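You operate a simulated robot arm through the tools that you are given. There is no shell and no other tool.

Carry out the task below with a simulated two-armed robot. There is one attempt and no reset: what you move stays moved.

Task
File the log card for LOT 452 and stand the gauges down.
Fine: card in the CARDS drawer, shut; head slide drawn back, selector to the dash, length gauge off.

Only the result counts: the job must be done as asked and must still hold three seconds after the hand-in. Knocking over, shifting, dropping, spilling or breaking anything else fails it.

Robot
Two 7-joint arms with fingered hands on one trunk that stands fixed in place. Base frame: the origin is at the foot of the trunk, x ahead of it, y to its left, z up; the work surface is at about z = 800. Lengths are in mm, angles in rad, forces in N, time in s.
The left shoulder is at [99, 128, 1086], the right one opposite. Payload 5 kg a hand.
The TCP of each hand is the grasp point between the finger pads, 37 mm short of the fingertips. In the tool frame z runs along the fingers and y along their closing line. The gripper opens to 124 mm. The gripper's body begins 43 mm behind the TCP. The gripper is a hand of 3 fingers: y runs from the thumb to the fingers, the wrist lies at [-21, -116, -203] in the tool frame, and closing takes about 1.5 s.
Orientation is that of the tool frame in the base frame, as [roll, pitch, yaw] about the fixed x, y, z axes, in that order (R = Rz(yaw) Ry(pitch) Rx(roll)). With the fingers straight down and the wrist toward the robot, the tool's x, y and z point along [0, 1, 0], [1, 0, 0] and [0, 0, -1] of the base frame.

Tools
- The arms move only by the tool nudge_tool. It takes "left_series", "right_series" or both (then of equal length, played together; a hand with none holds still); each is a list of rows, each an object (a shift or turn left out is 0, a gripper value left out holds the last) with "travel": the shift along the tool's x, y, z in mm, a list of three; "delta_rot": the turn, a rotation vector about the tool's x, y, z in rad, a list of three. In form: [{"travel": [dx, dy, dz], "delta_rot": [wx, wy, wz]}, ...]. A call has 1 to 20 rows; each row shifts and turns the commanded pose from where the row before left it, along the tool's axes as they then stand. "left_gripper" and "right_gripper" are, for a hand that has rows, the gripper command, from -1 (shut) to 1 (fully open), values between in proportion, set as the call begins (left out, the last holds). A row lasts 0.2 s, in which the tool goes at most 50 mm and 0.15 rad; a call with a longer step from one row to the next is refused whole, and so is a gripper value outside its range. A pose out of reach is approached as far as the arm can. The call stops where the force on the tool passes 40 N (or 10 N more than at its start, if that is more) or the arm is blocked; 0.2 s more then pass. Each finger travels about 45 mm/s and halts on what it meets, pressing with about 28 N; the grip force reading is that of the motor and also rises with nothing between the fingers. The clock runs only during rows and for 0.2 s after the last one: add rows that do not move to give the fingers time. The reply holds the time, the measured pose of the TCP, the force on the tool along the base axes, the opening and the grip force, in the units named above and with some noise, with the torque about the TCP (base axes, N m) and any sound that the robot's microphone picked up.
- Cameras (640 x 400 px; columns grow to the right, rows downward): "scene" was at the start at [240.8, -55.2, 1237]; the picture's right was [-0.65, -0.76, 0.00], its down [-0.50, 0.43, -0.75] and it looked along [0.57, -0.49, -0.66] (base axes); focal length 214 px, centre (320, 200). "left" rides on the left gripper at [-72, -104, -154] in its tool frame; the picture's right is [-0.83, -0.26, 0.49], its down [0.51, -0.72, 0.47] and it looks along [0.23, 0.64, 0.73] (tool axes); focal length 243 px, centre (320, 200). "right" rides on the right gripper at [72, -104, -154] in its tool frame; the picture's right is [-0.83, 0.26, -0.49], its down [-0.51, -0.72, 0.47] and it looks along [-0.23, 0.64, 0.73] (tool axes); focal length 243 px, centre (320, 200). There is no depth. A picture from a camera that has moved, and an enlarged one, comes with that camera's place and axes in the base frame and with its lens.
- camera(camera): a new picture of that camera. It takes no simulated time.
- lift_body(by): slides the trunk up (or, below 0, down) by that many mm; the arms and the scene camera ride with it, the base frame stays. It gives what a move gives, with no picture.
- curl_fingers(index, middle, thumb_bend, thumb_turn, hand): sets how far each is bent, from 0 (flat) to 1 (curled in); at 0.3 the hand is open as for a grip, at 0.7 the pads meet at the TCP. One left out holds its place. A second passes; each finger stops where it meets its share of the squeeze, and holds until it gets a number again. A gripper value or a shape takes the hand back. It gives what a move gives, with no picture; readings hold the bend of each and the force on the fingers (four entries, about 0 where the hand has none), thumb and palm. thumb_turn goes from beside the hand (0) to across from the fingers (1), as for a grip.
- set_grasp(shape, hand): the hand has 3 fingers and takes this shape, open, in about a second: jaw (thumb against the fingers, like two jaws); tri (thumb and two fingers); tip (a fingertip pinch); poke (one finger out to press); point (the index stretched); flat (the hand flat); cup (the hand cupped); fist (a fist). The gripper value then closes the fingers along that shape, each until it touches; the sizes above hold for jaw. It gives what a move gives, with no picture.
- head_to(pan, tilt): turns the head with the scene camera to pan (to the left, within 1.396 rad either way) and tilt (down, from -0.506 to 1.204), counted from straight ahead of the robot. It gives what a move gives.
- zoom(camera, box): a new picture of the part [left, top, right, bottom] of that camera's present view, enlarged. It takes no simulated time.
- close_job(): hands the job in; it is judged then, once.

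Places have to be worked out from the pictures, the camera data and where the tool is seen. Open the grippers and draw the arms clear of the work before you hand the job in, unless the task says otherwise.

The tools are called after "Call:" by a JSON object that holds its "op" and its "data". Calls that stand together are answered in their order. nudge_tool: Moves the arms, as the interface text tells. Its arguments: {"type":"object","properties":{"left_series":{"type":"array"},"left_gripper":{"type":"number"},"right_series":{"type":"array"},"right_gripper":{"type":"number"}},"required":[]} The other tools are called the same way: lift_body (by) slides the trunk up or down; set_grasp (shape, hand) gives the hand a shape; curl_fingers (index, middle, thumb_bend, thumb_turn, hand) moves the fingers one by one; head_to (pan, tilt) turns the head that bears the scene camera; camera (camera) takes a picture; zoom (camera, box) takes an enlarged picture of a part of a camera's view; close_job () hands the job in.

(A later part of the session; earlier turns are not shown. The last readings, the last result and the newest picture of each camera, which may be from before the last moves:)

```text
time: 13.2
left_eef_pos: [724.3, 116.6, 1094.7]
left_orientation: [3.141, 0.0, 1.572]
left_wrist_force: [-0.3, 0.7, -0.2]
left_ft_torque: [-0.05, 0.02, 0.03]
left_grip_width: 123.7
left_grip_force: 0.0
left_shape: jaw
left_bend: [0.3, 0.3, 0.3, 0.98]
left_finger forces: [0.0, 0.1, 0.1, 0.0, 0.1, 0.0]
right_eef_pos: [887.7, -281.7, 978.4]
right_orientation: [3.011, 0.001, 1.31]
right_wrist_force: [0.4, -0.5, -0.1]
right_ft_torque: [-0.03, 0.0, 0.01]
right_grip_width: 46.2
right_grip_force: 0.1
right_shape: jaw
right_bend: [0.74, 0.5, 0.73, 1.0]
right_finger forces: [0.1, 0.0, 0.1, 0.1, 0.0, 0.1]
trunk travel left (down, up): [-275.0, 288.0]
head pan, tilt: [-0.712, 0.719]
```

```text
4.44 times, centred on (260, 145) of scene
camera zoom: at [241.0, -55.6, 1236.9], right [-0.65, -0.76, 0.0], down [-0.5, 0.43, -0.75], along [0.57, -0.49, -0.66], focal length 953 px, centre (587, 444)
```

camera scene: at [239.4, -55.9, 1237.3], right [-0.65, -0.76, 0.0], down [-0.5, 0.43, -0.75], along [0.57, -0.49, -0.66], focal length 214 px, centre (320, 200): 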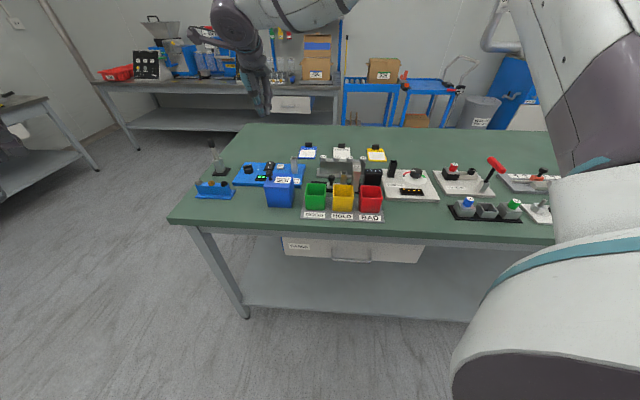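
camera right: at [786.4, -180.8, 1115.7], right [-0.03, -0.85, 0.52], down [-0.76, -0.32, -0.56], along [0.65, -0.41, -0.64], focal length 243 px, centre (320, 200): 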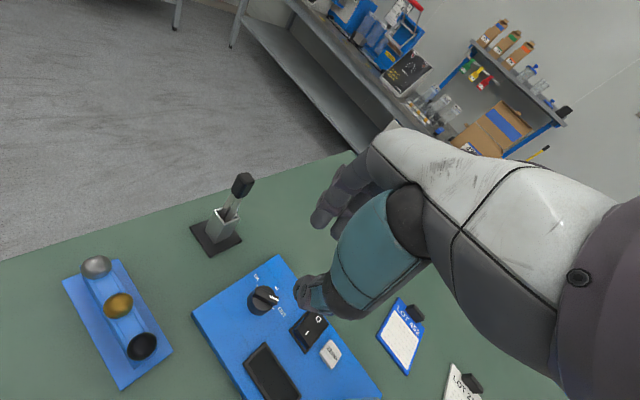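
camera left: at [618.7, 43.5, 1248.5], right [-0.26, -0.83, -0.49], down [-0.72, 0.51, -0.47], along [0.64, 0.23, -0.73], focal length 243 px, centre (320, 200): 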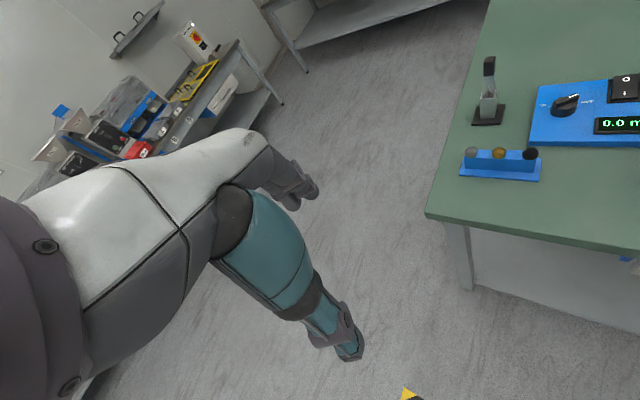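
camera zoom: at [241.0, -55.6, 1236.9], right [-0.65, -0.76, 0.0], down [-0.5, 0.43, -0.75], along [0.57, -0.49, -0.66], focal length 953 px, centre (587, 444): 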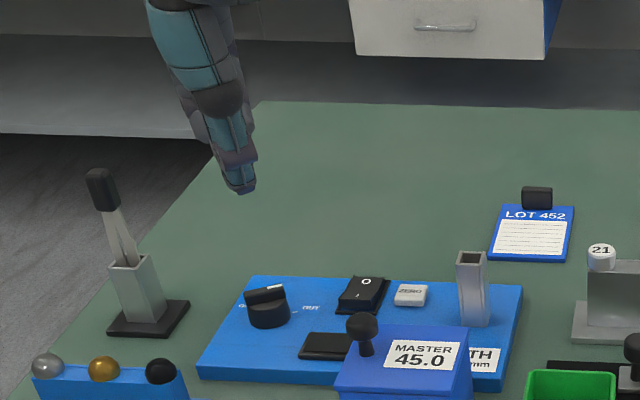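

The bends differ between index (0.74) and middle (0.5), which is odd; I zoom on the hand to see how the fingers actually stand.

Call:
{"op": "zoom", "data": {"camera": "right", "box": [240, 150, 420, 340]}}

Call:
{"op": "zoom", "data": {"camera": "scene", "box": [230, 95, 280, 150]}}

Call:
{"op": "camera", "data": {"camera": "left"}}

```text
2.11 times, centred on (330, 245) of right
camera zoom: at [786.4, -180.8, 1115.7], right [-0.03, -0.85, 0.52], down [-0.76, -0.32, -0.56], along [0.65, -0.41, -0.64], focal length 511 px, centre (299, 105)
```

zoom: 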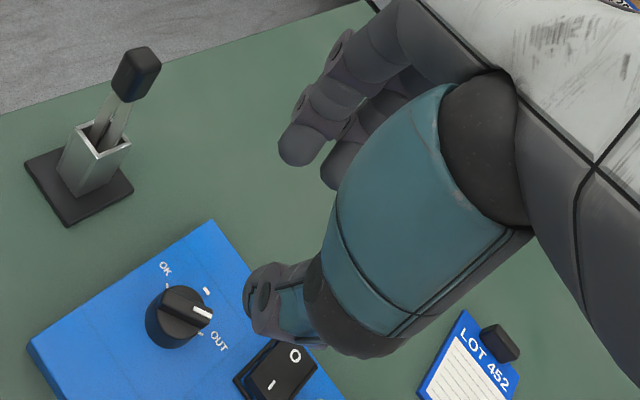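

```text
7.27 times, centred on (255, 122) of scene
camera zoom: at [241.0, -55.6, 1236.9], right [-0.65, -0.76, 0.0], down [-0.5, 0.43, -0.75], along [0.57, -0.49, -0.66], focal length 1560 px, centre (793, 764)
```

zoom: 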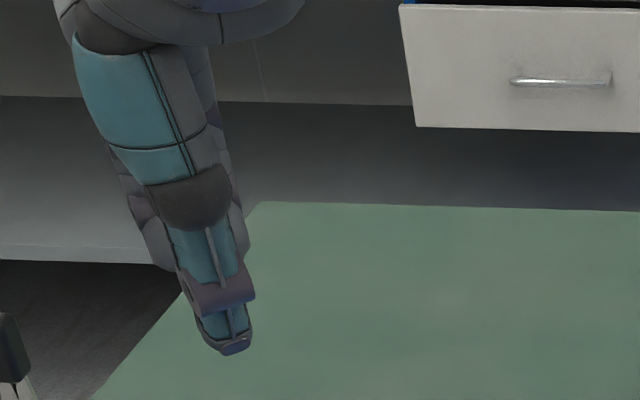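

```text
taken
camera left: at [619.0, 43.3, 1248.4], right [-0.26, -0.83, -0.49], down [-0.72, 0.51, -0.47], along [0.64, 0.23, -0.73], focal length 243 px, centre (320, 200)
```

left: 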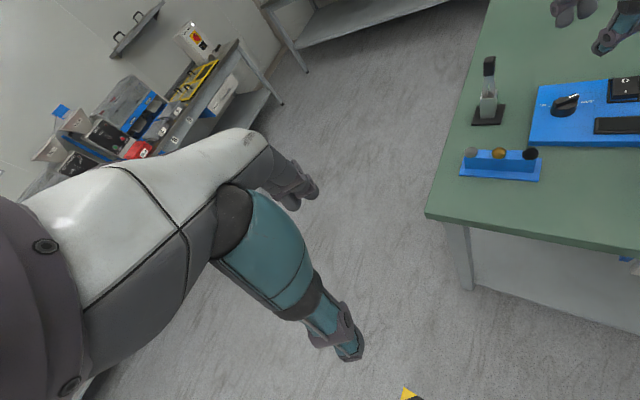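

The jaw looks symmetric. The left camera sees this hand in its corner; I zoom there for a side view of the fingertips.

Call:
{"op": "zoom", "data": {"camera": "left", "box": [520, 0, 640, 130]}}

```text
3.08 times, centred on (580, 65) of left
camera zoom: at [619.0, 43.3, 1248.4], right [-0.26, -0.83, -0.49], down [-0.72, 0.51, -0.47], along [0.64, 0.23, -0.73], focal length 746 px, centre (-480, 615)
```

zoom: 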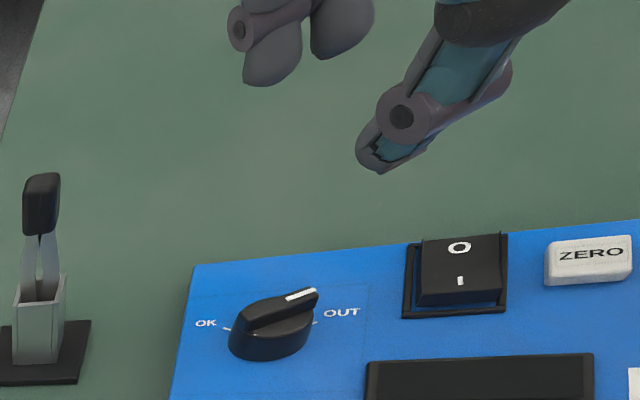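

From the two views the thumb tip sits 33 mm to the -y side and ~40 mm beyond the TCP, fingers at x≈+7 and −17, so I offset slightly and descend to about z=878 with the jaws straddling the bar.

Call:
{"op": "nudge_tool", "data": {"right_series": [{"travel": [1.2, -6.3, 33]}, {"travel": [1.2, -6.3, 33]}, {"travel": [1.2, -6.3, 33]}, {"travel": [0, 0, 0]}]}}

Call:
{"op": "zoom", "data": {"camera": "left", "box": [520, 30, 640, 150]}}

Call:
{"op": "zoom", "data": {"camera": "scene", "box": [225, 130, 285, 185]}}

Call:
{"op": "zoom", "data": {"camera": "right", "box": [240, 150, 420, 340]}}

```text
time: 14.2
left_eef_pos: [723.7, 115.3, 1095.2]
left_orientation: [-3.141, -0.001, 1.572]
left_wrist_force: [-0.5, 0.1, 0.4]
left_ft_torque: [-0.02, -0.02, 0.0]
left_grip_width: 123.7
left_grip_force: 0.1
left_shape: jaw
left_bend: [0.3, 0.3, 0.3, 0.98]
left_finger forces: [0.0, 0.0, 0.0, 0.0, 0.0, 0.0]
right_eef_pos: [882.9, -275.9, 877.6]
right_orientation: [3.01, -0.001, 1.309]
right_wrist_force: [-0.1, 0.1, 0.7]
right_ft_torque: [0.0, -0.01, 0.02]
right_grip_width: 46.3
right_grip_force: 0.1
right_shape: jaw
right_bend: [0.74, 0.5, 0.73, 1.0]
right_finger forces: [0.0, 0.0, 0.0, 0.0, 0.0, 0.1]
trunk travel left (down, up): [-275.0, 288.0]
head pan, tilt: [-0.712, 0.719]
```

```text
3.33 times, centred on (580, 90) of left
camera zoom: at [618.1, 43.8, 1248.9], right [-0.26, -0.83, -0.49], down [-0.72, 0.51, -0.47], along [0.64, 0.23, -0.73], focal length 809 px, centre (-547, 567)
```

zoom: 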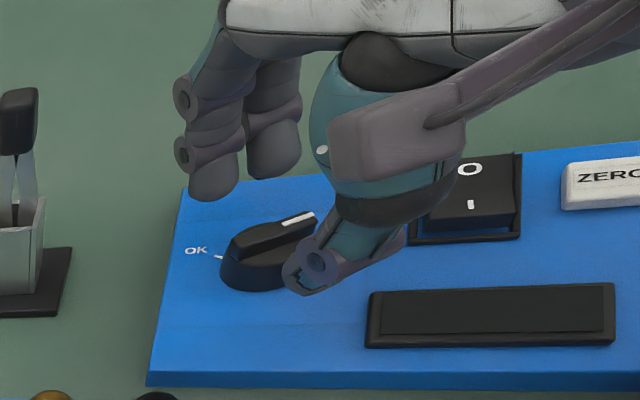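

```text
7.27 times, centred on (255, 158) of scene
camera zoom: at [240.2, -55.0, 1237.1], right [-0.65, -0.76, 0.0], down [-0.5, 0.43, -0.75], along [0.57, -0.49, -0.66], focal length 1560 px, centre (793, 509)
```

zoom: 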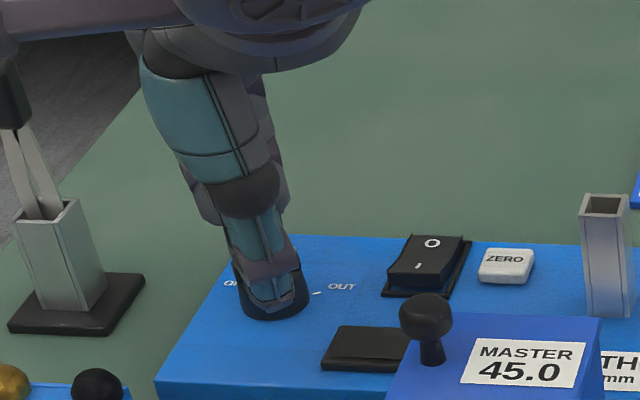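

```text
2.11 times, centred on (330, 245) of right
camera zoom: at [781.6, -174.4, 1015.3], right [-0.03, -0.85, 0.52], down [-0.76, -0.32, -0.56], along [0.65, -0.41, -0.64], focal length 511 px, centre (299, 105)
```

zoom: 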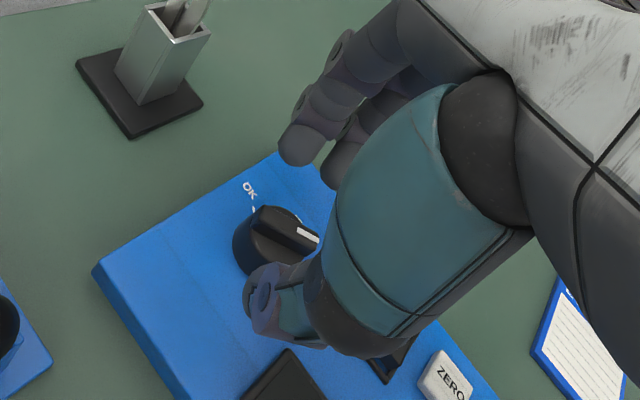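

Triangulation puts the bar between thumb and fingers, with the hand ~4 mm too far along +x. I correct that, lower to z≈870 and close on the bar.

Call:
{"op": "nudge_tool", "data": {"right_series": [{"travel": [-4, -1, 7.5]}, {"travel": [0, 0, 0]}]}}

Call:
{"op": "nudge_tool", "data": {"right_gripper": -1, "right_series": [{"travel": [0, 0, 0]}, {"travel": [0, 0, 0]}, {"travel": [0, 0, 0]}, {"travel": [0, 0, 0]}, {"travel": [0, 0, 0]}, {"travel": [0, 0, 0]}]}}

Call:
{"op": "zoom", "data": {"camera": "left", "box": [520, 30, 640, 150]}}

Call:
{"op": "zoom", "data": {"camera": "right", "box": [240, 150, 420, 340]}}

```text
time: 14.8
left_eef_pos: [723.5, 116.3, 1093.9]
left_orientation: [3.141, 0.001, 1.57]
left_wrist_force: [0.9, 0.1, -0.4]
left_ft_torque: [0.02, -0.03, -0.01]
left_grip_width: 123.7
left_grip_force: 0.1
left_shape: jaw
left_bend: [0.3, 0.3, 0.3, 0.98]
left_finger forces: [0.0, 0.1, 0.1, 0.0, 0.1, 0.0]
right_eef_pos: [880.8, -280.4, 869.1]
right_orientation: [3.01, 0.0, 1.31]
right_wrist_force: [0.2, -0.2, -0.3]
right_ft_torque: [0.0, 0.0, -0.02]
right_grip_width: 46.3
right_grip_force: 0.0
right_shape: jaw
right_bend: [0.74, 0.5, 0.73, 1.0]
right_finger forces: [0.1, 0.0, 0.1, 0.0, 0.0, 0.0]
trunk travel left (down, up): [-275.0, 288.0]
head pan, tilt: [-0.712, 0.719]
```

```text
time: 16.2
left_eef_pos: [722.7, 116.1, 1095.1]
left_orientation: [-3.14, 0.0, 1.57]
left_wrist_force: [-0.1, -0.7, 0.6]
left_ft_torque: [-0.02, 0.01, 0.01]
left_grip_width: 123.8
left_grip_force: 0.0
left_shape: jaw
left_bend: [0.3, 0.3, 0.3, 0.98]
left_finger forces: [0.0, 0.0, 0.1, 0.1, 0.1, 0.1]
right_eef_pos: [881.0, -281.3, 871.1]
right_orientation: [3.009, 0.0, 1.31]
right_wrist_force: [1.7, -1.6, 4.0]
right_ft_torque: [-0.03, 0.0, -0.02]
right_grip_width: 4.4
right_grip_force: 27.9
right_shape: jaw
right_bend: [0.71, 0.67, 0.71, 1.0]
right_finger forces: [16.2, 7.5, 0.0, 0.0, 21.9, 0.0]
trunk travel left (down, up): [-275.0, 288.0]
head pan, tilt: [-0.712, 0.719]
```

```text
3.33 times, centred on (580, 90) of left
camera zoom: at [618.5, 43.6, 1248.7], right [-0.26, -0.83, -0.49], down [-0.72, 0.51, -0.47], along [0.64, 0.23, -0.73], focal length 809 px, centre (-547, 567)
```

zoom: 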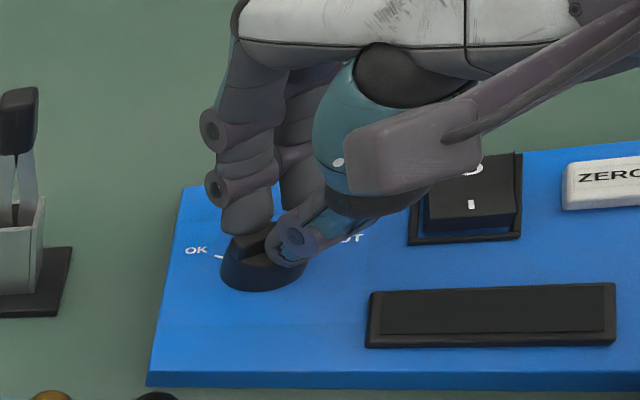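

```text
2.11 times, centred on (330, 245) of right
camera zoom: at [780.3, -179.4, 1007.8], right [-0.03, -0.85, 0.52], down [-0.76, -0.32, -0.56], along [0.65, -0.41, -0.64], focal length 511 px, centre (299, 105)
```

zoom: 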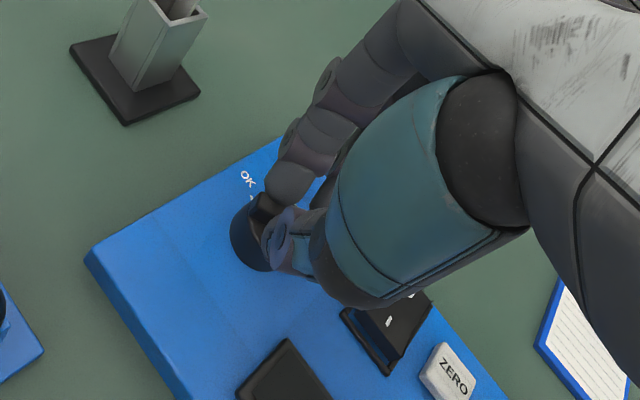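

The bar is gripped (thumb 22 N, fingers 16 and 7.5 N). I turn about the tool axis counterclockwise (seen from above) in steps.

Call:
{"op": "nudge_tool", "data": {"right_series": [{"delta_rot": [0, 0, -0.11]}, {"delta_rot": [0, 0, -0.11]}, {"delta_rot": [0, 0, -0.11]}, {"delta_rot": [0, 0, -0.11]}, {"delta_rot": [0, 0, -0.11]}, {"travel": [0, 0, 0]}]}}

Call:
{"op": "zoom", "data": {"camera": "left", "box": [520, 30, 640, 150]}}

Call:
{"op": "zoom", "data": {"camera": "right", "box": [240, 150, 420, 340]}}

```text
time: 17.6
left_eef_pos: [723.8, 117.1, 1095.5]
left_orientation: [3.14, 0.0, 1.571]
left_wrist_force: [0.0, -0.9, 0.2]
left_ft_torque: [0.0, 0.0, -0.04]
left_grip_width: 123.8
left_grip_force: 0.0
left_shape: jaw
left_bend: [0.3, 0.3, 0.3, 0.98]
left_finger forces: [0.1, 0.1, 0.0, 0.0, 0.1, 0.0]
right_eef_pos: [881.2, -280.9, 871.4]
right_orientation: [3.029, 0.07, 1.858]
right_wrist_force: [8.3, -5.2, 7.5]
right_ft_torque: [-0.14, -0.22, -0.04]
right_grip_width: 4.5
right_grip_force: 28.0
right_shape: jaw
right_bend: [0.71, 0.67, 0.71, 1.0]
right_finger forces: [20.3, 8.9, 0.0, 0.0, 19.9, 0.0]
trunk travel left (down, up): [-275.0, 288.0]
head pan, tilt: [-0.712, 0.719]
```

```text
3.33 times, centred on (580, 90) of left
camera zoom: at [618.7, 43.3, 1248.6], right [-0.26, -0.83, -0.49], down [-0.72, 0.51, -0.47], along [0.64, 0.23, -0.73], focal length 809 px, centre (-547, 567)
```

zoom: 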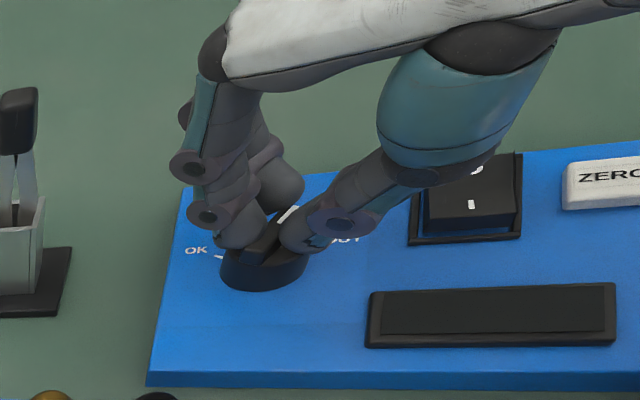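

```text
2.11 times, centred on (330, 245) of right
camera zoom: at [742.1, -236.5, 1005.0], right [0.42, -0.7, 0.57], down [-0.48, -0.71, -0.51], along [0.77, -0.06, -0.64], focal length 511 px, centre (299, 105)
```

zoom: 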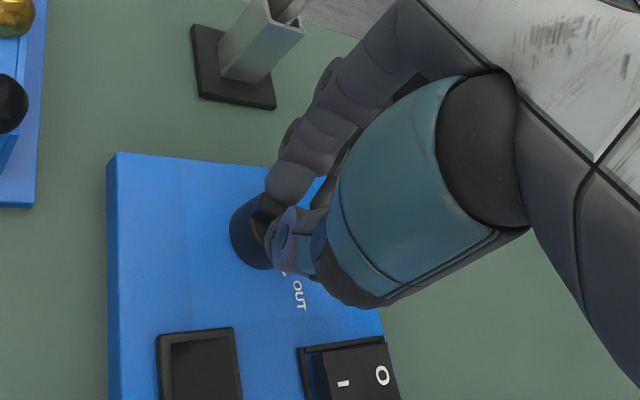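

The bar turned with the hand, and the pose tracks well. I turn the remaining angle to yaw ≈ 2.36 (bar along n, toward the dash).

Call:
{"op": "nudge_tool", "data": {"right_series": [{"delta_rot": [0, 0, -0.11]}, {"delta_rot": [0, 0, -0.11]}, {"delta_rot": [0, 0, -0.11]}, {"delta_rot": [0, 0, -0.11]}, {"delta_rot": [0, 0, -0.06]}, {"travel": [0, 0, 0]}]}}

Call:
{"op": "zoom", "data": {"camera": "left", "box": [520, 30, 640, 150]}}

Call:
{"op": "zoom", "data": {"camera": "scene", "box": [225, 130, 305, 190]}}

```text
time: 19.0
left_eef_pos: [721.0, 116.5, 1096.6]
left_orientation: [3.139, 0.001, 1.571]
left_wrist_force: [0.1, 0.2, -0.3]
left_ft_torque: [-0.02, 0.02, -0.04]
left_grip_width: 123.6
left_grip_force: 0.0
left_shape: jaw
left_bend: [0.3, 0.3, 0.3, 0.98]
left_finger forces: [0.0, 0.0, 0.0, 0.0, 0.0, 0.1]
right_eef_pos: [879.7, -280.2, 872.1]
right_orientation: [3.071, 0.115, 2.356]
right_wrist_force: [7.0, 1.8, 25.3]
right_ft_torque: [0.06, -0.42, -0.01]
right_grip_width: 4.5
right_grip_force: 27.6
right_shape: jaw
right_bend: [0.71, 0.68, 0.73, 1.0]
right_finger forces: [17.8, 16.8, 0.0, 0.1, 29.5, 0.1]
trunk travel left (down, up): [-275.0, 288.0]
head pan, tilt: [-0.712, 0.719]
```

```text
3.33 times, centred on (580, 90) of left
camera zoom: at [616.4, 44.7, 1249.8], right [-0.26, -0.83, -0.49], down [-0.72, 0.51, -0.47], along [0.64, 0.23, -0.73], focal length 809 px, centre (-547, 567)
```

zoom: 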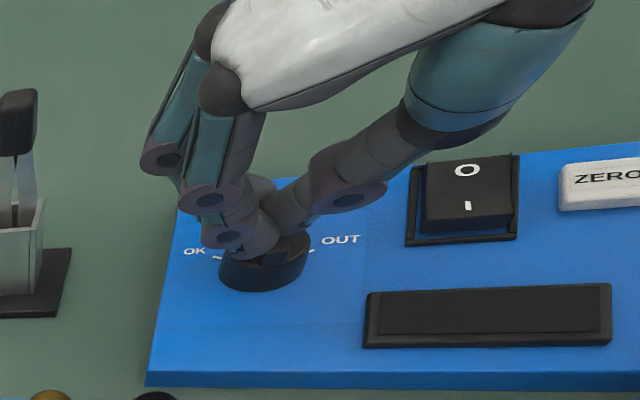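

```text
6.67 times, centred on (265, 160) of scene
camera zoom: at [238.5, -54.2, 1237.6], right [-0.65, -0.76, 0.0], down [-0.5, 0.43, -0.75], along [0.57, -0.49, -0.66], focal length 1430 px, centre (687, 467)
```

zoom: 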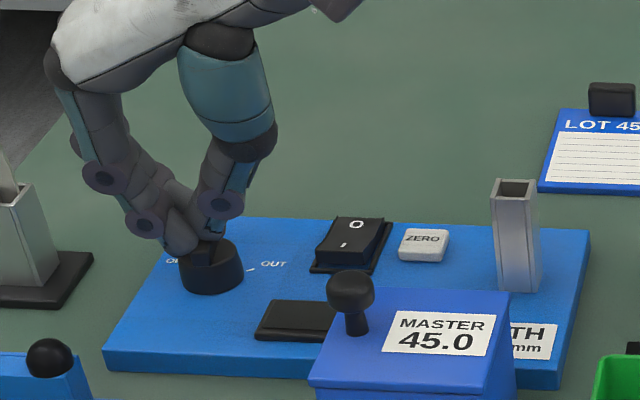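

The yaw is at 135° so the bar should lie along n on the dash. I open the jaws, lift straight up, and check.

Call:
{"op": "nudge_tool", "data": {"right_gripper": -0.2, "right_series": [{"travel": [0, 0, 0]}, {"travel": [0, 0, 0]}, {"travel": [0, 0, 0]}, {"travel": [0, 0, 0]}, {"travel": [0, 0, 0]}]}}

Call:
{"op": "nudge_tool", "data": {"right_series": [{"travel": [0, 0, -30]}, {"travel": [0, 0, -40]}, {"travel": [0, 0, -40]}, {"travel": [0, 0, 0]}]}}

Call:
{"op": "zoom", "data": {"camera": "left", "box": [520, 30, 640, 150]}}

Call:
{"op": "zoom", "data": {"camera": "scene", "box": [225, 130, 305, 190]}}

Call:
{"op": "camera", "data": {"camera": "right"}}

```text
time: 20.2
left_eef_pos: [723.4, 116.4, 1093.8]
left_orientation: [3.142, -0.001, 1.571]
left_wrist_force: [-0.5, -0.5, -0.2]
left_ft_torque: [0.0, -0.02, -0.06]
left_grip_width: 123.8
left_grip_force: 0.0
left_shape: jaw
left_bend: [0.3, 0.3, 0.3, 0.98]
left_finger forces: [0.1, 0.0, 0.1, 0.0, 0.0, 0.1]
right_eef_pos: [880.6, -281.0, 870.6]
right_orientation: [3.078, 0.113, 2.357]
right_wrist_force: [0.7, -0.2, 0.9]
right_ft_torque: [-0.01, 0.0, 0.03]
right_grip_width: 49.2
right_grip_force: 0.2
right_shape: jaw
right_bend: [0.74, 0.49, 0.72, 1.0]
right_finger forces: [0.1, 0.0, 0.1, 0.0, 0.0, 0.0]
trunk travel left (down, up): [-275.0, 288.0]
head pan, tilt: [-0.712, 0.719]
```

```text
time: 21.2
left_eef_pos: [723.7, 116.3, 1094.3]
left_orientation: [-3.141, 0.0, 1.571]
left_wrist_force: [0.4, 0.5, 0.1]
left_ft_torque: [0.02, 0.08, 0.03]
left_grip_width: 123.8
left_grip_force: 0.1
left_shape: jaw
left_bend: [0.3, 0.3, 0.3, 0.98]
left_finger forces: [0.0, 0.0, 0.0, 0.1, 0.1, 0.0]
right_eef_pos: [866.7, -277.5, 977.7]
right_orientation: [3.075, 0.112, 2.356]
right_wrist_force: [0.6, 0.2, -0.5]
right_ft_torque: [-0.01, 0.03, 0.01]
right_grip_width: 49.2
right_grip_force: 0.1
right_shape: jaw
right_bend: [0.74, 0.49, 0.72, 1.0]
right_finger forces: [0.0, 0.1, 0.0, 0.0, 0.0, 0.1]
trunk travel left (down, up): [-275.0, 288.0]
head pan, tilt: [-0.712, 0.719]
```

```text
3.33 times, centred on (580, 90) of left
camera zoom: at [619.4, 43.2, 1248.1], right [-0.26, -0.83, -0.49], down [-0.72, 0.51, -0.47], along [0.64, 0.23, -0.73], focal length 809 px, centre (-547, 567)
```

zoom: 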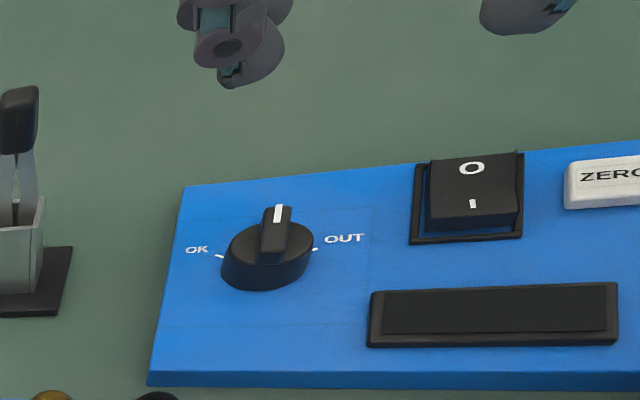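

```text
6.67 times, centred on (265, 160) of scene
camera zoom: at [241.4, -55.7, 1236.7], right [-0.65, -0.76, 0.0], down [-0.5, 0.43, -0.75], along [0.57, -0.49, -0.66], focal length 1430 px, centre (687, 467)
```

zoom: 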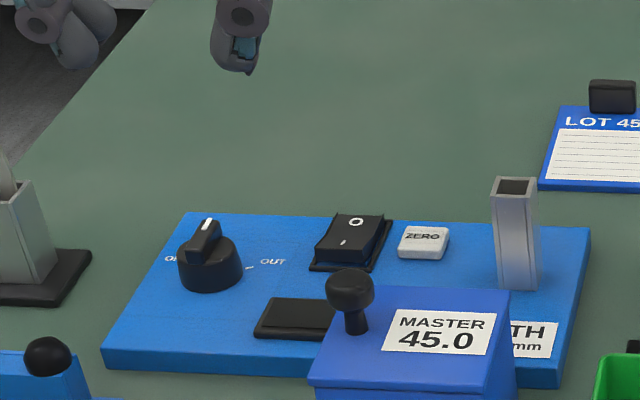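

```text
taken
camera right: at [724.2, -295.2, 1114.3], right [0.71, -0.38, 0.6], down [-0.09, -0.88, -0.46], along [0.7, 0.27, -0.66], focal length 243 px, centre (320, 200)
```

right: 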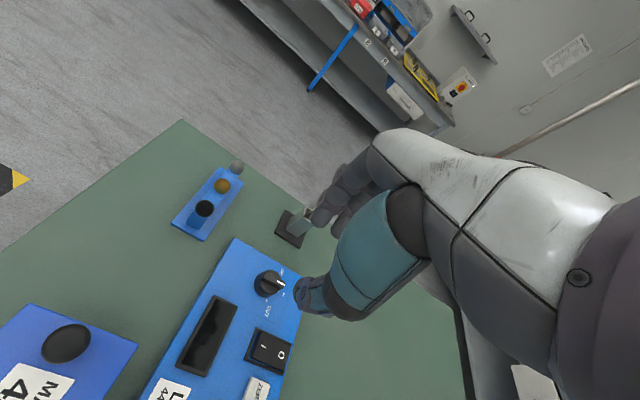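

The selector now points at the dash and the display is dark. I zoom to verify the alignment of the pointer with the dash tick.

Call:
{"op": "zoom", "data": {"camera": "left", "box": [550, 80, 598, 120]}}

Call:
{"op": "zoom", "data": {"camera": "right", "box": [235, 255, 305, 375]}}

Call:
{"op": "zoom", "data": {"camera": "scene", "box": [330, 155, 380, 195]}}

```text
10.00 times, centred on (574, 100) of left
camera zoom: at [619.4, 43.2, 1248.1], right [-0.26, -0.83, -0.49], down [-0.72, 0.51, -0.47], along [0.64, 0.23, -0.73], focal length 2426 px, centre (-2220, 1200)
```

zoom: 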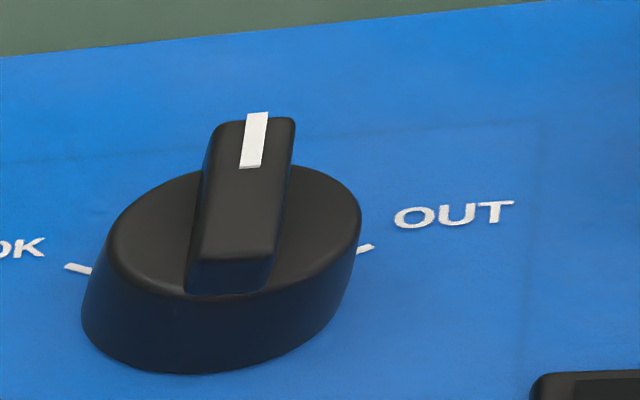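

```text
3.33 times, centred on (270, 315) of right
camera zoom: at [724.2, -295.2, 1114.3], right [0.71, -0.38, 0.6], down [-0.09, -0.88, -0.46], along [0.7, 0.27, -0.66], focal length 809 px, centre (487, -183)
```

zoom: 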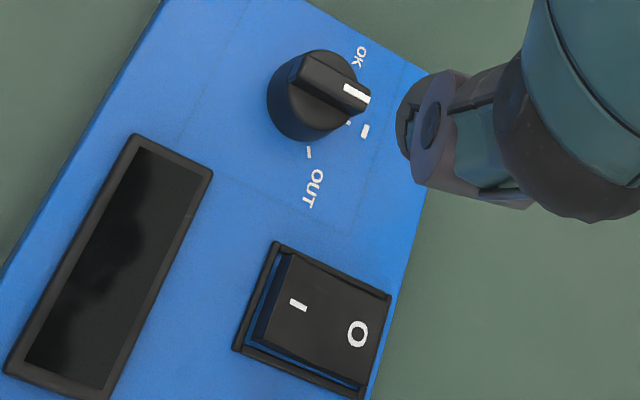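

```text
10.00 times, centred on (355, 175) of scene
camera zoom: at [241.4, -55.7, 1236.7], right [-0.65, -0.76, 0.0], down [-0.5, 0.43, -0.75], along [0.57, -0.49, -0.66], focal length 2145 px, centre (-30, 450)
```

zoom: 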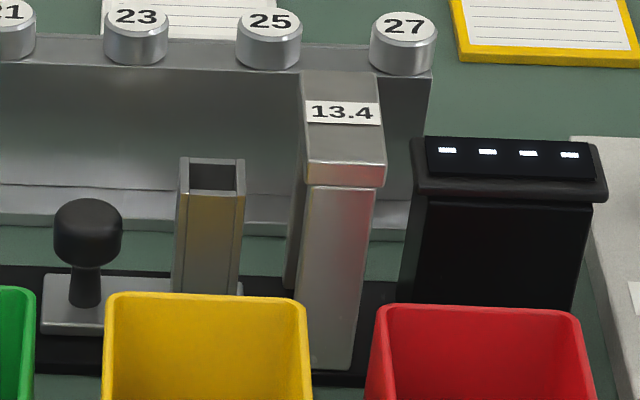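

The pointer direction computes to −46°, right on the dash. Next the head slide: its knob is at about n=773, l=134.5, z≈838. I untilt, yaw back to 45°, and move above it at a safe height.

Call:
{"op": "nudge_tool", "data": {"right_gripper": -0.25, "right_series": [{"delta_rot": [0, 0, 0.131]}, {"delta_rot": [0, 0, 0.131]}, {"delta_rot": [0, 0, 0.131]}, {"delta_rot": [0, 0, 0.131]}, {"delta_rot": [0, 0, 0.131]}, {"delta_rot": [0, 0, 0.131]}, {"delta_rot": [0, 0, 0.131]}, {"delta_rot": [0, 0, 0.13]}, {"delta_rot": [0.13, 0, 0]}, {"delta_rot": [0, 0, 0.131]}, {"delta_rot": [0, 0, 0.131]}, {"delta_rot": [0, 0, 0.131]}, {"delta_rot": [0, 0, 0.131]}, {"travel": [-45.8, -6, 0]}, {"travel": [-45.8, -6, 0]}, {"travel": [-45.8, -6, 0]}, {"travel": [-45.8, -6, 0]}, {"travel": [-45.8, -6, 0]}, {"travel": [-45.8, -6, 0]}, {"travel": [0, 0, 0]}]}}

Call:
{"op": "camera", "data": {"camera": "right"}}

Call:
{"op": "zoom", "data": {"camera": "scene", "box": [290, 120, 390, 210]}}

```text
time: 25.4
left_eef_pos: [724.9, 117.6, 1094.0]
left_orientation: [-3.14, 0.002, 1.571]
left_wrist_force: [0.0, 0.2, 0.6]
left_ft_torque: [-0.02, 0.05, -0.02]
left_grip_width: 123.8
left_grip_force: 0.0
left_shape: jaw
left_bend: [0.3, 0.3, 0.3, 0.98]
left_finger forces: [0.0, 0.0, 0.0, 0.0, 0.0, 0.0]
right_eef_pos: [646.4, -443.5, 979.6]
right_orientation: [3.14, 0.002, 0.79]
right_wrist_force: [0.1, 0.6, 0.3]
right_ft_torque: [-0.02, 0.05, -0.01]
right_grip_width: 46.7
right_grip_force: 0.1
right_shape: jaw
right_bend: [0.74, 0.5, 0.73, 1.0]
right_finger forces: [0.0, 0.0, 0.0, 0.0, 0.0, 0.0]
trunk travel left (down, up): [-275.0, 288.0]
head pan, tilt: [-0.712, 0.719]
```

```text
taken
camera right: at [624.0, -318.7, 1131.5], right [-0.4, -0.77, 0.49], down [-0.87, 0.15, -0.47], along [0.29, -0.62, -0.73], focal length 243 px, centre (320, 200)
```

right: 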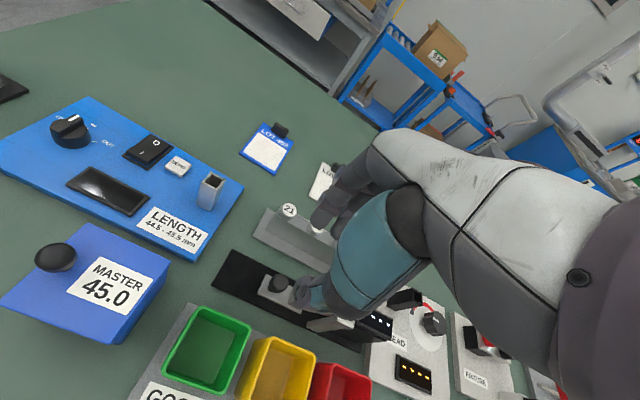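

```text
4.44 times, centred on (340, 165) of scene
camera zoom: at [242.2, -53.9, 1236.7], right [-0.65, -0.76, 0.0], down [-0.5, 0.43, -0.75], along [0.57, -0.49, -0.66], focal length 953 px, centre (231, 356)
```

zoom: 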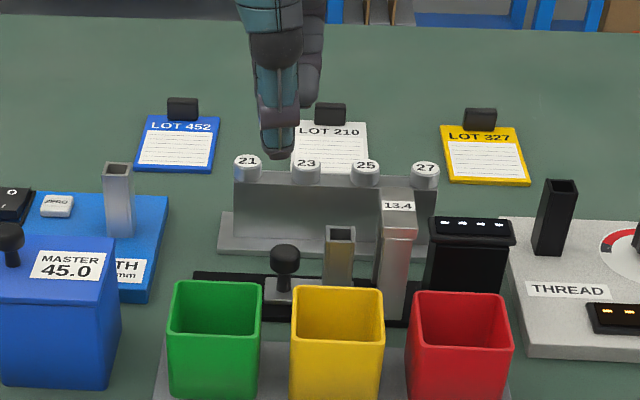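

The knob triangulates to n=771, l=136.5, z≈840, and the hand is right above it. I descend most of the way and check the clearances.

Call:
{"op": "nudge_tool", "data": {"right_series": [{"travel": [-0.5, 0, 35]}, {"travel": [-0.5, 0, 35]}, {"travel": [0, 0, 35]}, {"travel": [0, 0, 0]}]}}

Call:
{"op": "zoom", "data": {"camera": "scene", "box": [310, 130, 380, 200]}}

Call:
{"op": "zoom", "data": {"camera": "right", "box": [240, 170, 400, 340]}}

```text
time: 26.4
left_eef_pos: [722.5, 116.3, 1096.0]
left_orientation: [3.142, 0.0, 1.57]
left_wrist_force: [-0.6, -0.5, 0.4]
left_ft_torque: [-0.01, -0.03, 0.01]
left_grip_width: 123.5
left_grip_force: 0.1
left_shape: jaw
left_bend: [0.3, 0.3, 0.3, 0.98]
left_finger forces: [0.0, 0.0, 0.0, 0.0, 0.0, 0.0]
right_eef_pos: [646.4, -446.3, 875.9]
right_orientation: [-3.141, 0.0, 0.788]
right_wrist_force: [0.4, -0.2, -0.4]
right_ft_torque: [-0.03, -0.03, 0.0]
right_grip_width: 46.8
right_grip_force: 0.1
right_shape: jaw
right_bend: [0.74, 0.5, 0.73, 1.0]
right_finger forces: [0.1, 0.0, 0.1, 0.0, 0.0, 0.1]
trunk travel left (down, up): [-275.0, 288.0]
head pan, tilt: [-0.712, 0.719]
```

```text
5.71 times, centred on (345, 165) of scene
camera zoom: at [240.4, -54.7, 1237.1], right [-0.65, -0.76, 0.0], down [-0.5, 0.43, -0.75], along [0.57, -0.49, -0.66], focal length 1226 px, centre (177, 400)
```

zoom: 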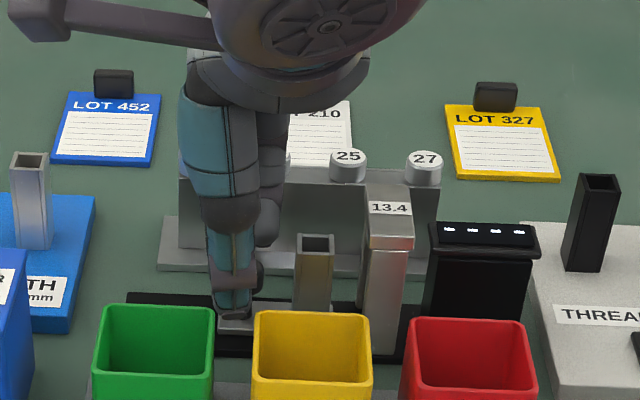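

```text
2.35 times, centred on (320, 255) of right
camera zoom: at [624.0, -321.7, 1027.4], right [-0.4, -0.77, 0.49], down [-0.87, 0.15, -0.47], along [0.29, -0.62, -0.73], focal length 571 px, centre (320, 71)
```

zoom: 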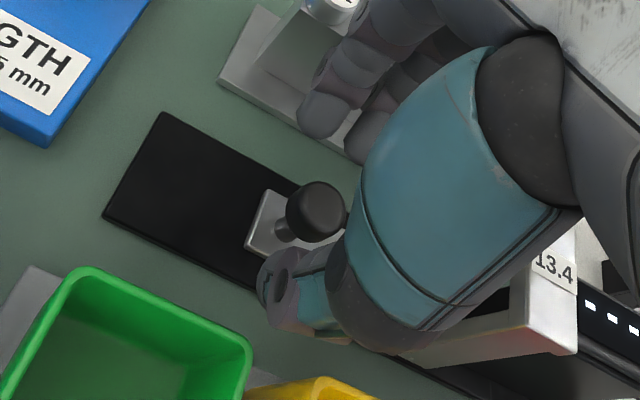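

The knob sits between thumb and fingers with clearance to nest and trays. I lower 11 mm and close on it.

Call:
{"op": "nudge_tool", "data": {"right_series": [{"travel": [0, 0, 10]}, {"travel": [0, 0, 0]}]}}

Call:
{"op": "nudge_tool", "data": {"right_gripper": -1, "right_series": [{"travel": [0, 0, 0]}, {"travel": [0, 0, 0]}, {"travel": [0, 0, 0]}, {"travel": [0, 0, 0]}, {"travel": [0, 0, 0]}]}}

Call:
{"op": "zoom", "data": {"camera": "scene", "box": [310, 140, 380, 200]}}

Call:
{"op": "zoom", "data": {"camera": "right", "box": [240, 170, 400, 340]}}

```text
time: 27.0
left_eef_pos: [723.6, 115.0, 1094.9]
left_orientation: [3.141, 0.0, 1.571]
left_wrist_force: [0.2, 0.5, 0.8]
left_ft_torque: [0.05, -0.03, 0.01]
left_grip_width: 123.5
left_grip_force: 0.1
left_shape: jaw
left_bend: [0.3, 0.3, 0.3, 0.98]
left_finger forces: [0.1, 0.1, 0.0, 0.1, 0.0, 0.1]
right_eef_pos: [647.4, -447.0, 864.9]
right_orientation: [3.14, 0.0, 0.788]
right_wrist_force: [-0.5, 1.1, 0.9]
right_ft_torque: [0.02, -0.01, -0.01]
right_grip_width: 46.8
right_grip_force: 0.0
right_shape: jaw
right_bend: [0.74, 0.5, 0.73, 1.0]
right_finger forces: [0.0, 0.0, 0.0, 0.0, 0.1, 0.0]
trunk travel left (down, up): [-275.0, 288.0]
head pan, tilt: [-0.712, 0.719]
```

```text
time: 28.2
left_eef_pos: [722.9, 116.8, 1093.7]
left_orientation: [3.14, 0.0, 1.572]
left_wrist_force: [-0.4, 0.2, 0.2]
left_ft_torque: [-0.01, -0.01, 0.0]
left_grip_width: 123.9
left_grip_force: 0.0
left_shape: jaw
left_bend: [0.3, 0.3, 0.3, 0.98]
left_finger forces: [0.0, 0.0, 0.1, 0.0, 0.0, 0.0]
right_eef_pos: [647.3, -446.7, 864.5]
right_orientation: [-3.142, -0.001, 0.79]
right_wrist_force: [-1.9, 3.0, -3.9]
right_ft_torque: [0.08, 0.02, 0.0]
right_grip_width: 10.1
right_grip_force: 27.7
right_shape: jaw
right_bend: [0.7, 0.66, 0.74, 1.0]
right_finger forces: [12.1, 12.0, 0.0, 0.0, 23.7, 0.0]
trunk travel left (down, up): [-275.0, 288.0]
head pan, tilt: [-0.712, 0.719]
```

```text
6.67 times, centred on (345, 170) of scene
camera zoom: at [240.8, -55.1, 1236.9], right [-0.65, -0.76, 0.0], down [-0.5, 0.43, -0.75], along [0.57, -0.49, -0.66], focal length 1430 px, centre (153, 400)
```

zoom: 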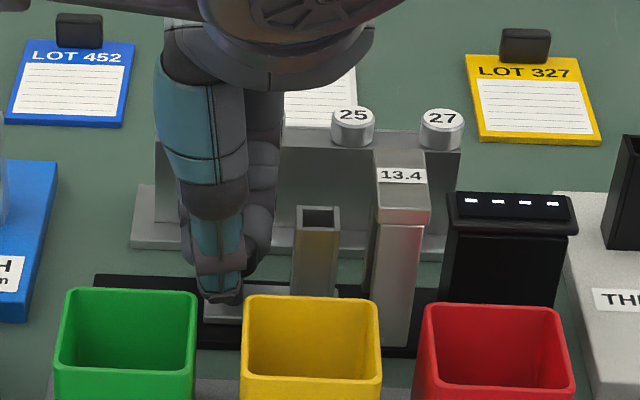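

```text
2.35 times, centred on (320, 255) of right
camera zoom: at [624.8, -322.2, 1016.1], right [-0.4, -0.77, 0.49], down [-0.87, 0.15, -0.47], along [0.29, -0.62, -0.73], focal length 571 px, centre (320, 71)
```

zoom: 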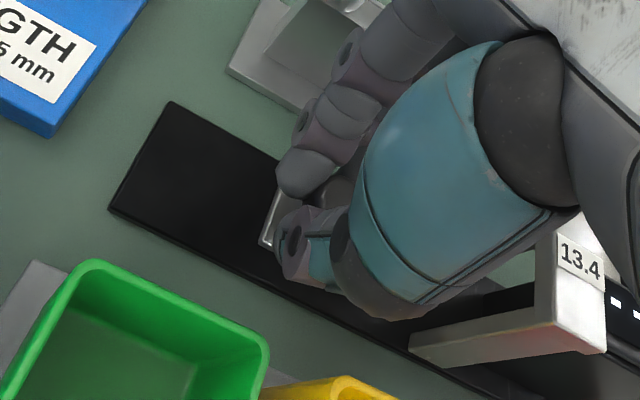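

The knob is held firmly (12+12 N vs 24 N). I draw the slide back along +l, away from the gate, in small steps while watching the force.

Call:
{"op": "nudge_tool", "data": {"right_series": [{"travel": [6, 0, 0]}, {"travel": [8, 0, 0]}, {"travel": [8, 0, 0]}, {"travel": [8, 0, 0]}]}}

Call:
{"op": "zoom", "data": {"camera": "scene", "box": [310, 140, 380, 200]}}

Call:
{"op": "zoom", "data": {"camera": "right", "box": [240, 170, 400, 340]}}

```text
time: 29.2
left_eef_pos: [723.9, 116.5, 1094.7]
left_orientation: [-3.141, 0.001, 1.572]
left_wrist_force: [-0.3, 0.3, -0.3]
left_ft_torque: [0.03, 0.0, -0.01]
left_grip_width: 123.6
left_grip_force: 0.1
left_shape: jaw
left_bend: [0.3, 0.3, 0.3, 0.98]
left_finger forces: [0.0, 0.0, 0.0, 0.0, 0.1, 0.0]
right_eef_pos: [668.0, -426.7, 863.5]
right_orientation: [-3.141, 0.001, 0.786]
right_wrist_force: [-5.2, 5.4, -5.3]
right_ft_torque: [0.09, 0.16, 0.0]
right_grip_width: 10.4
right_grip_force: 28.2
right_shape: jaw
right_bend: [0.7, 0.66, 0.74, 1.0]
right_finger forces: [11.5, 10.7, 0.1, 0.0, 25.4, 0.0]
trunk travel left (down, up): [-275.0, 288.0]
head pan, tilt: [-0.712, 0.719]
```

```text
6.67 times, centred on (345, 170) of scene
camera zoom: at [240.8, -54.6, 1236.9], right [-0.65, -0.76, 0.0], down [-0.5, 0.43, -0.75], along [0.57, -0.49, -0.66], focal length 1430 px, centre (153, 400)
```

zoom: 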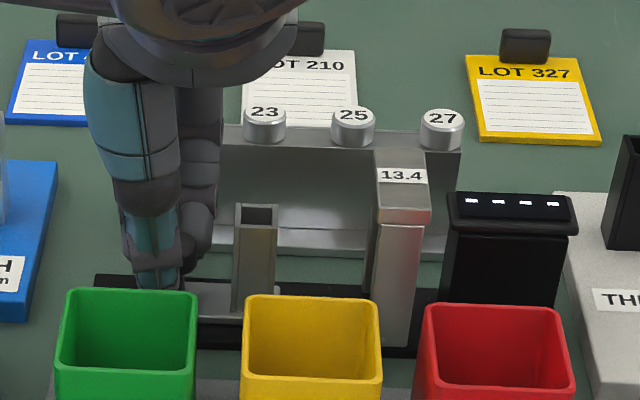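

```text
2.35 times, centred on (320, 255) of right
camera zoom: at [645.8, -301.7, 1016.2], right [-0.4, -0.77, 0.49], down [-0.87, 0.15, -0.47], along [0.29, -0.62, -0.73], focal length 571 px, centre (320, 71)
```

zoom: 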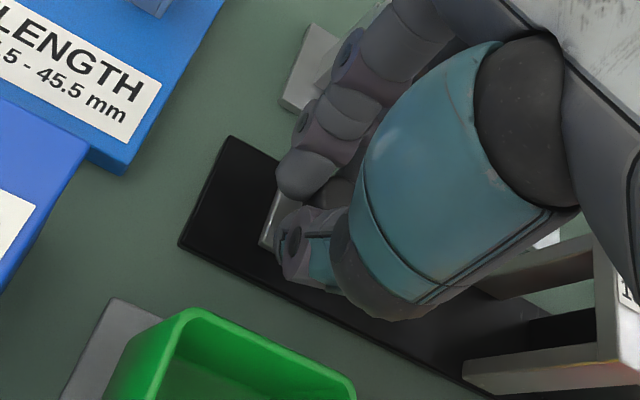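

The slide came back 29 mm freely (no resistance along l). I keep pulling in smaller steps toward the stop.

Call:
{"op": "nudge_tool", "data": {"right_series": [{"travel": [5, 0, 0]}, {"travel": [5, 0, 0]}, {"travel": [4, 0, 0]}, {"travel": [0, 0, 0]}]}}

Call:
{"op": "zoom", "data": {"camera": "right", "box": [240, 170, 400, 340]}}

```text
time: 30.2
left_eef_pos: [724.6, 116.3, 1095.0]
left_orientation: [-3.141, 0.0, 1.571]
left_wrist_force: [0.2, 0.5, -0.2]
left_ft_torque: [0.02, 0.0, 0.0]
left_grip_width: 123.7
left_grip_force: 0.1
left_shape: jaw
left_bend: [0.3, 0.3, 0.3, 0.98]
left_finger forces: [0.0, 0.1, 0.0, 0.0, 0.0, 0.0]
right_eef_pos: [677.9, -415.6, 863.5]
right_orientation: [3.14, -0.001, 0.786]
right_wrist_force: [-2.9, 3.5, -3.3]
right_ft_torque: [0.04, 0.08, 0.01]
right_grip_width: 10.3
right_grip_force: 28.0
right_shape: jaw
right_bend: [0.7, 0.66, 0.74, 1.0]
right_finger forces: [12.2, 12.0, 0.1, 0.0, 23.9, 0.2]
trunk travel left (down, up): [-275.0, 288.0]
head pan, tilt: [-0.712, 0.719]
```

```text
2.35 times, centred on (320, 255) of right
camera zoom: at [656.2, -290.6, 1016.1], right [-0.4, -0.77, 0.49], down [-0.87, 0.15, -0.47], along [0.29, -0.62, -0.73], focal length 571 px, centre (320, 71)
```

zoom: 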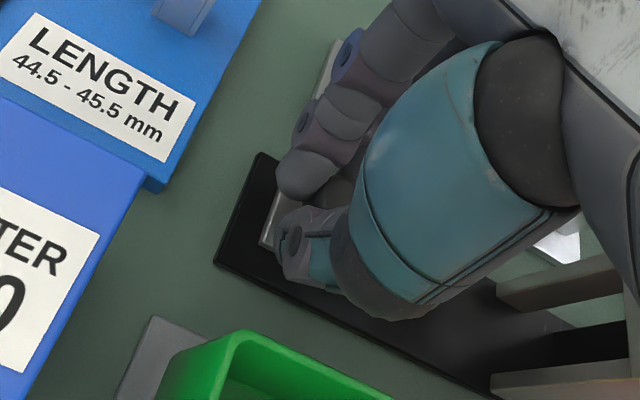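

Still no resistance; the slide's end is nearing the rail's end. I go on in 3 mm steps.

Call:
{"op": "nudge_tool", "data": {"right_series": [{"travel": [3, 0, 0]}, {"travel": [3, 0, 0]}, {"travel": [0, 0, 0]}]}}

Call:
{"op": "zoom", "data": {"camera": "right", "box": [240, 170, 400, 340]}}

```text
time: 31.0
left_eef_pos: [724.0, 116.2, 1093.6]
left_orientation: [-3.141, 0.0, 1.572]
left_wrist_force: [0.4, 0.1, 0.0]
left_ft_torque: [-0.03, 0.01, 0.0]
left_grip_width: 123.8
left_grip_force: 0.1
left_shape: jaw
left_bend: [0.3, 0.3, 0.3, 0.98]
left_finger forces: [0.1, 0.0, 0.1, 0.0, 0.0, 0.0]
right_eef_pos: [681.6, -411.1, 863.9]
right_orientation: [3.139, 0.0, 0.789]
right_wrist_force: [-2.4, 2.1, -2.3]
right_ft_torque: [0.0, 0.07, 0.0]
right_grip_width: 10.2
right_grip_force: 27.9
right_shape: jaw
right_bend: [0.7, 0.66, 0.74, 1.0]
right_finger forces: [12.0, 12.6, 0.0, 0.0, 23.1, 0.0]
trunk travel left (down, up): [-275.0, 288.0]
head pan, tilt: [-0.712, 0.719]
```

```text
2.35 times, centred on (320, 255) of right
camera zoom: at [660.1, -286.5, 1016.0], right [-0.4, -0.77, 0.49], down [-0.87, 0.15, -0.47], along [0.29, -0.62, -0.73], focal length 571 px, centre (320, 71)
```

zoom: 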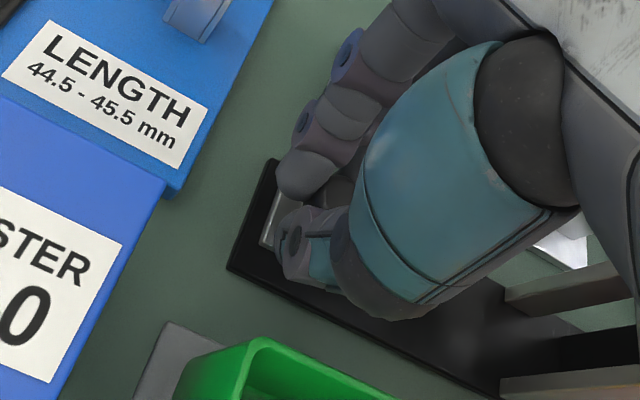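

No stop yet. I continue a few more millimetres.

Call:
{"op": "nudge_tool", "data": {"right_series": [{"travel": [2, 0, 0]}, {"travel": [2, 0, 0]}, {"travel": [0, 0, 0]}]}}

Call:
{"op": "nudge_tool", "data": {"right_series": [{"travel": [2, 0, 0]}, {"travel": [2, 0, 0]}, {"travel": [0, 0, 0]}]}}

Call:
{"op": "zoom", "data": {"camera": "right", "box": [240, 170, 400, 340]}}

```text
time: 31.8
left_eef_pos: [724.1, 116.1, 1095.2]
left_orientation: [3.14, 0.0, 1.571]
left_wrist_force: [-0.2, -0.2, 0.4]
left_ft_torque: [-0.01, -0.01, -0.01]
left_grip_width: 123.7
left_grip_force: 0.0
left_shape: jaw
left_bend: [0.3, 0.3, 0.3, 0.98]
left_finger forces: [0.1, 0.0, 0.1, 0.0, 0.0, 0.1]
right_eef_pos: [685.7, -408.6, 864.7]
right_orientation: [3.139, 0.001, 0.789]
right_wrist_force: [-3.4, 1.2, 0.1]
right_ft_torque: [-0.01, 0.07, -0.04]
right_grip_width: 10.2
right_grip_force: 27.5
right_shape: jaw
right_bend: [0.7, 0.66, 0.74, 1.0]
right_finger forces: [11.7, 12.6, 0.1, 0.0, 23.9, 0.1]
trunk travel left (down, up): [-275.0, 288.0]
head pan, tilt: [-0.712, 0.719]
```

```text
time: 32.6
left_eef_pos: [722.0, 116.4, 1096.2]
left_orientation: [3.141, -0.002, 1.571]
left_wrist_force: [0.6, 0.4, -0.8]
left_ft_torque: [-0.01, -0.01, -0.02]
left_grip_width: 123.6
left_grip_force: 0.1
left_shape: jaw
left_bend: [0.3, 0.3, 0.3, 0.98]
left_finger forces: [0.1, 0.0, 0.0, 0.0, 0.1, 0.1]
right_eef_pos: [687.2, -406.8, 863.4]
right_orientation: [-3.141, 0.0, 0.786]
right_wrist_force: [-13.4, -2.7, 0.2]
right_ft_torque: [-0.25, 0.37, -0.03]
right_grip_width: 9.7
right_grip_force: 27.8
right_shape: jaw
right_bend: [0.71, 0.65, 0.74, 1.0]
right_finger forces: [7.6, 15.5, 0.1, 0.0, 22.1, 0.0]
trunk travel left (down, up): [-275.0, 288.0]
head pan, tilt: [-0.712, 0.719]
```

```text
2.35 times, centred on (320, 255) of right
camera zoom: at [664.0, -281.8, 1015.8], right [-0.4, -0.77, 0.49], down [-0.87, 0.15, -0.47], along [0.29, -0.62, -0.73], focal length 571 px, centre (320, 71)
```

zoom: 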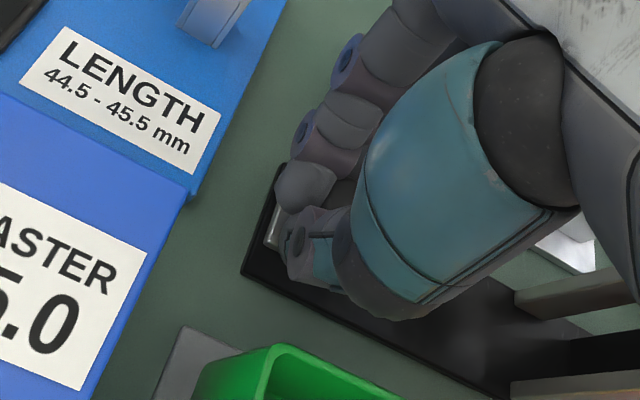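

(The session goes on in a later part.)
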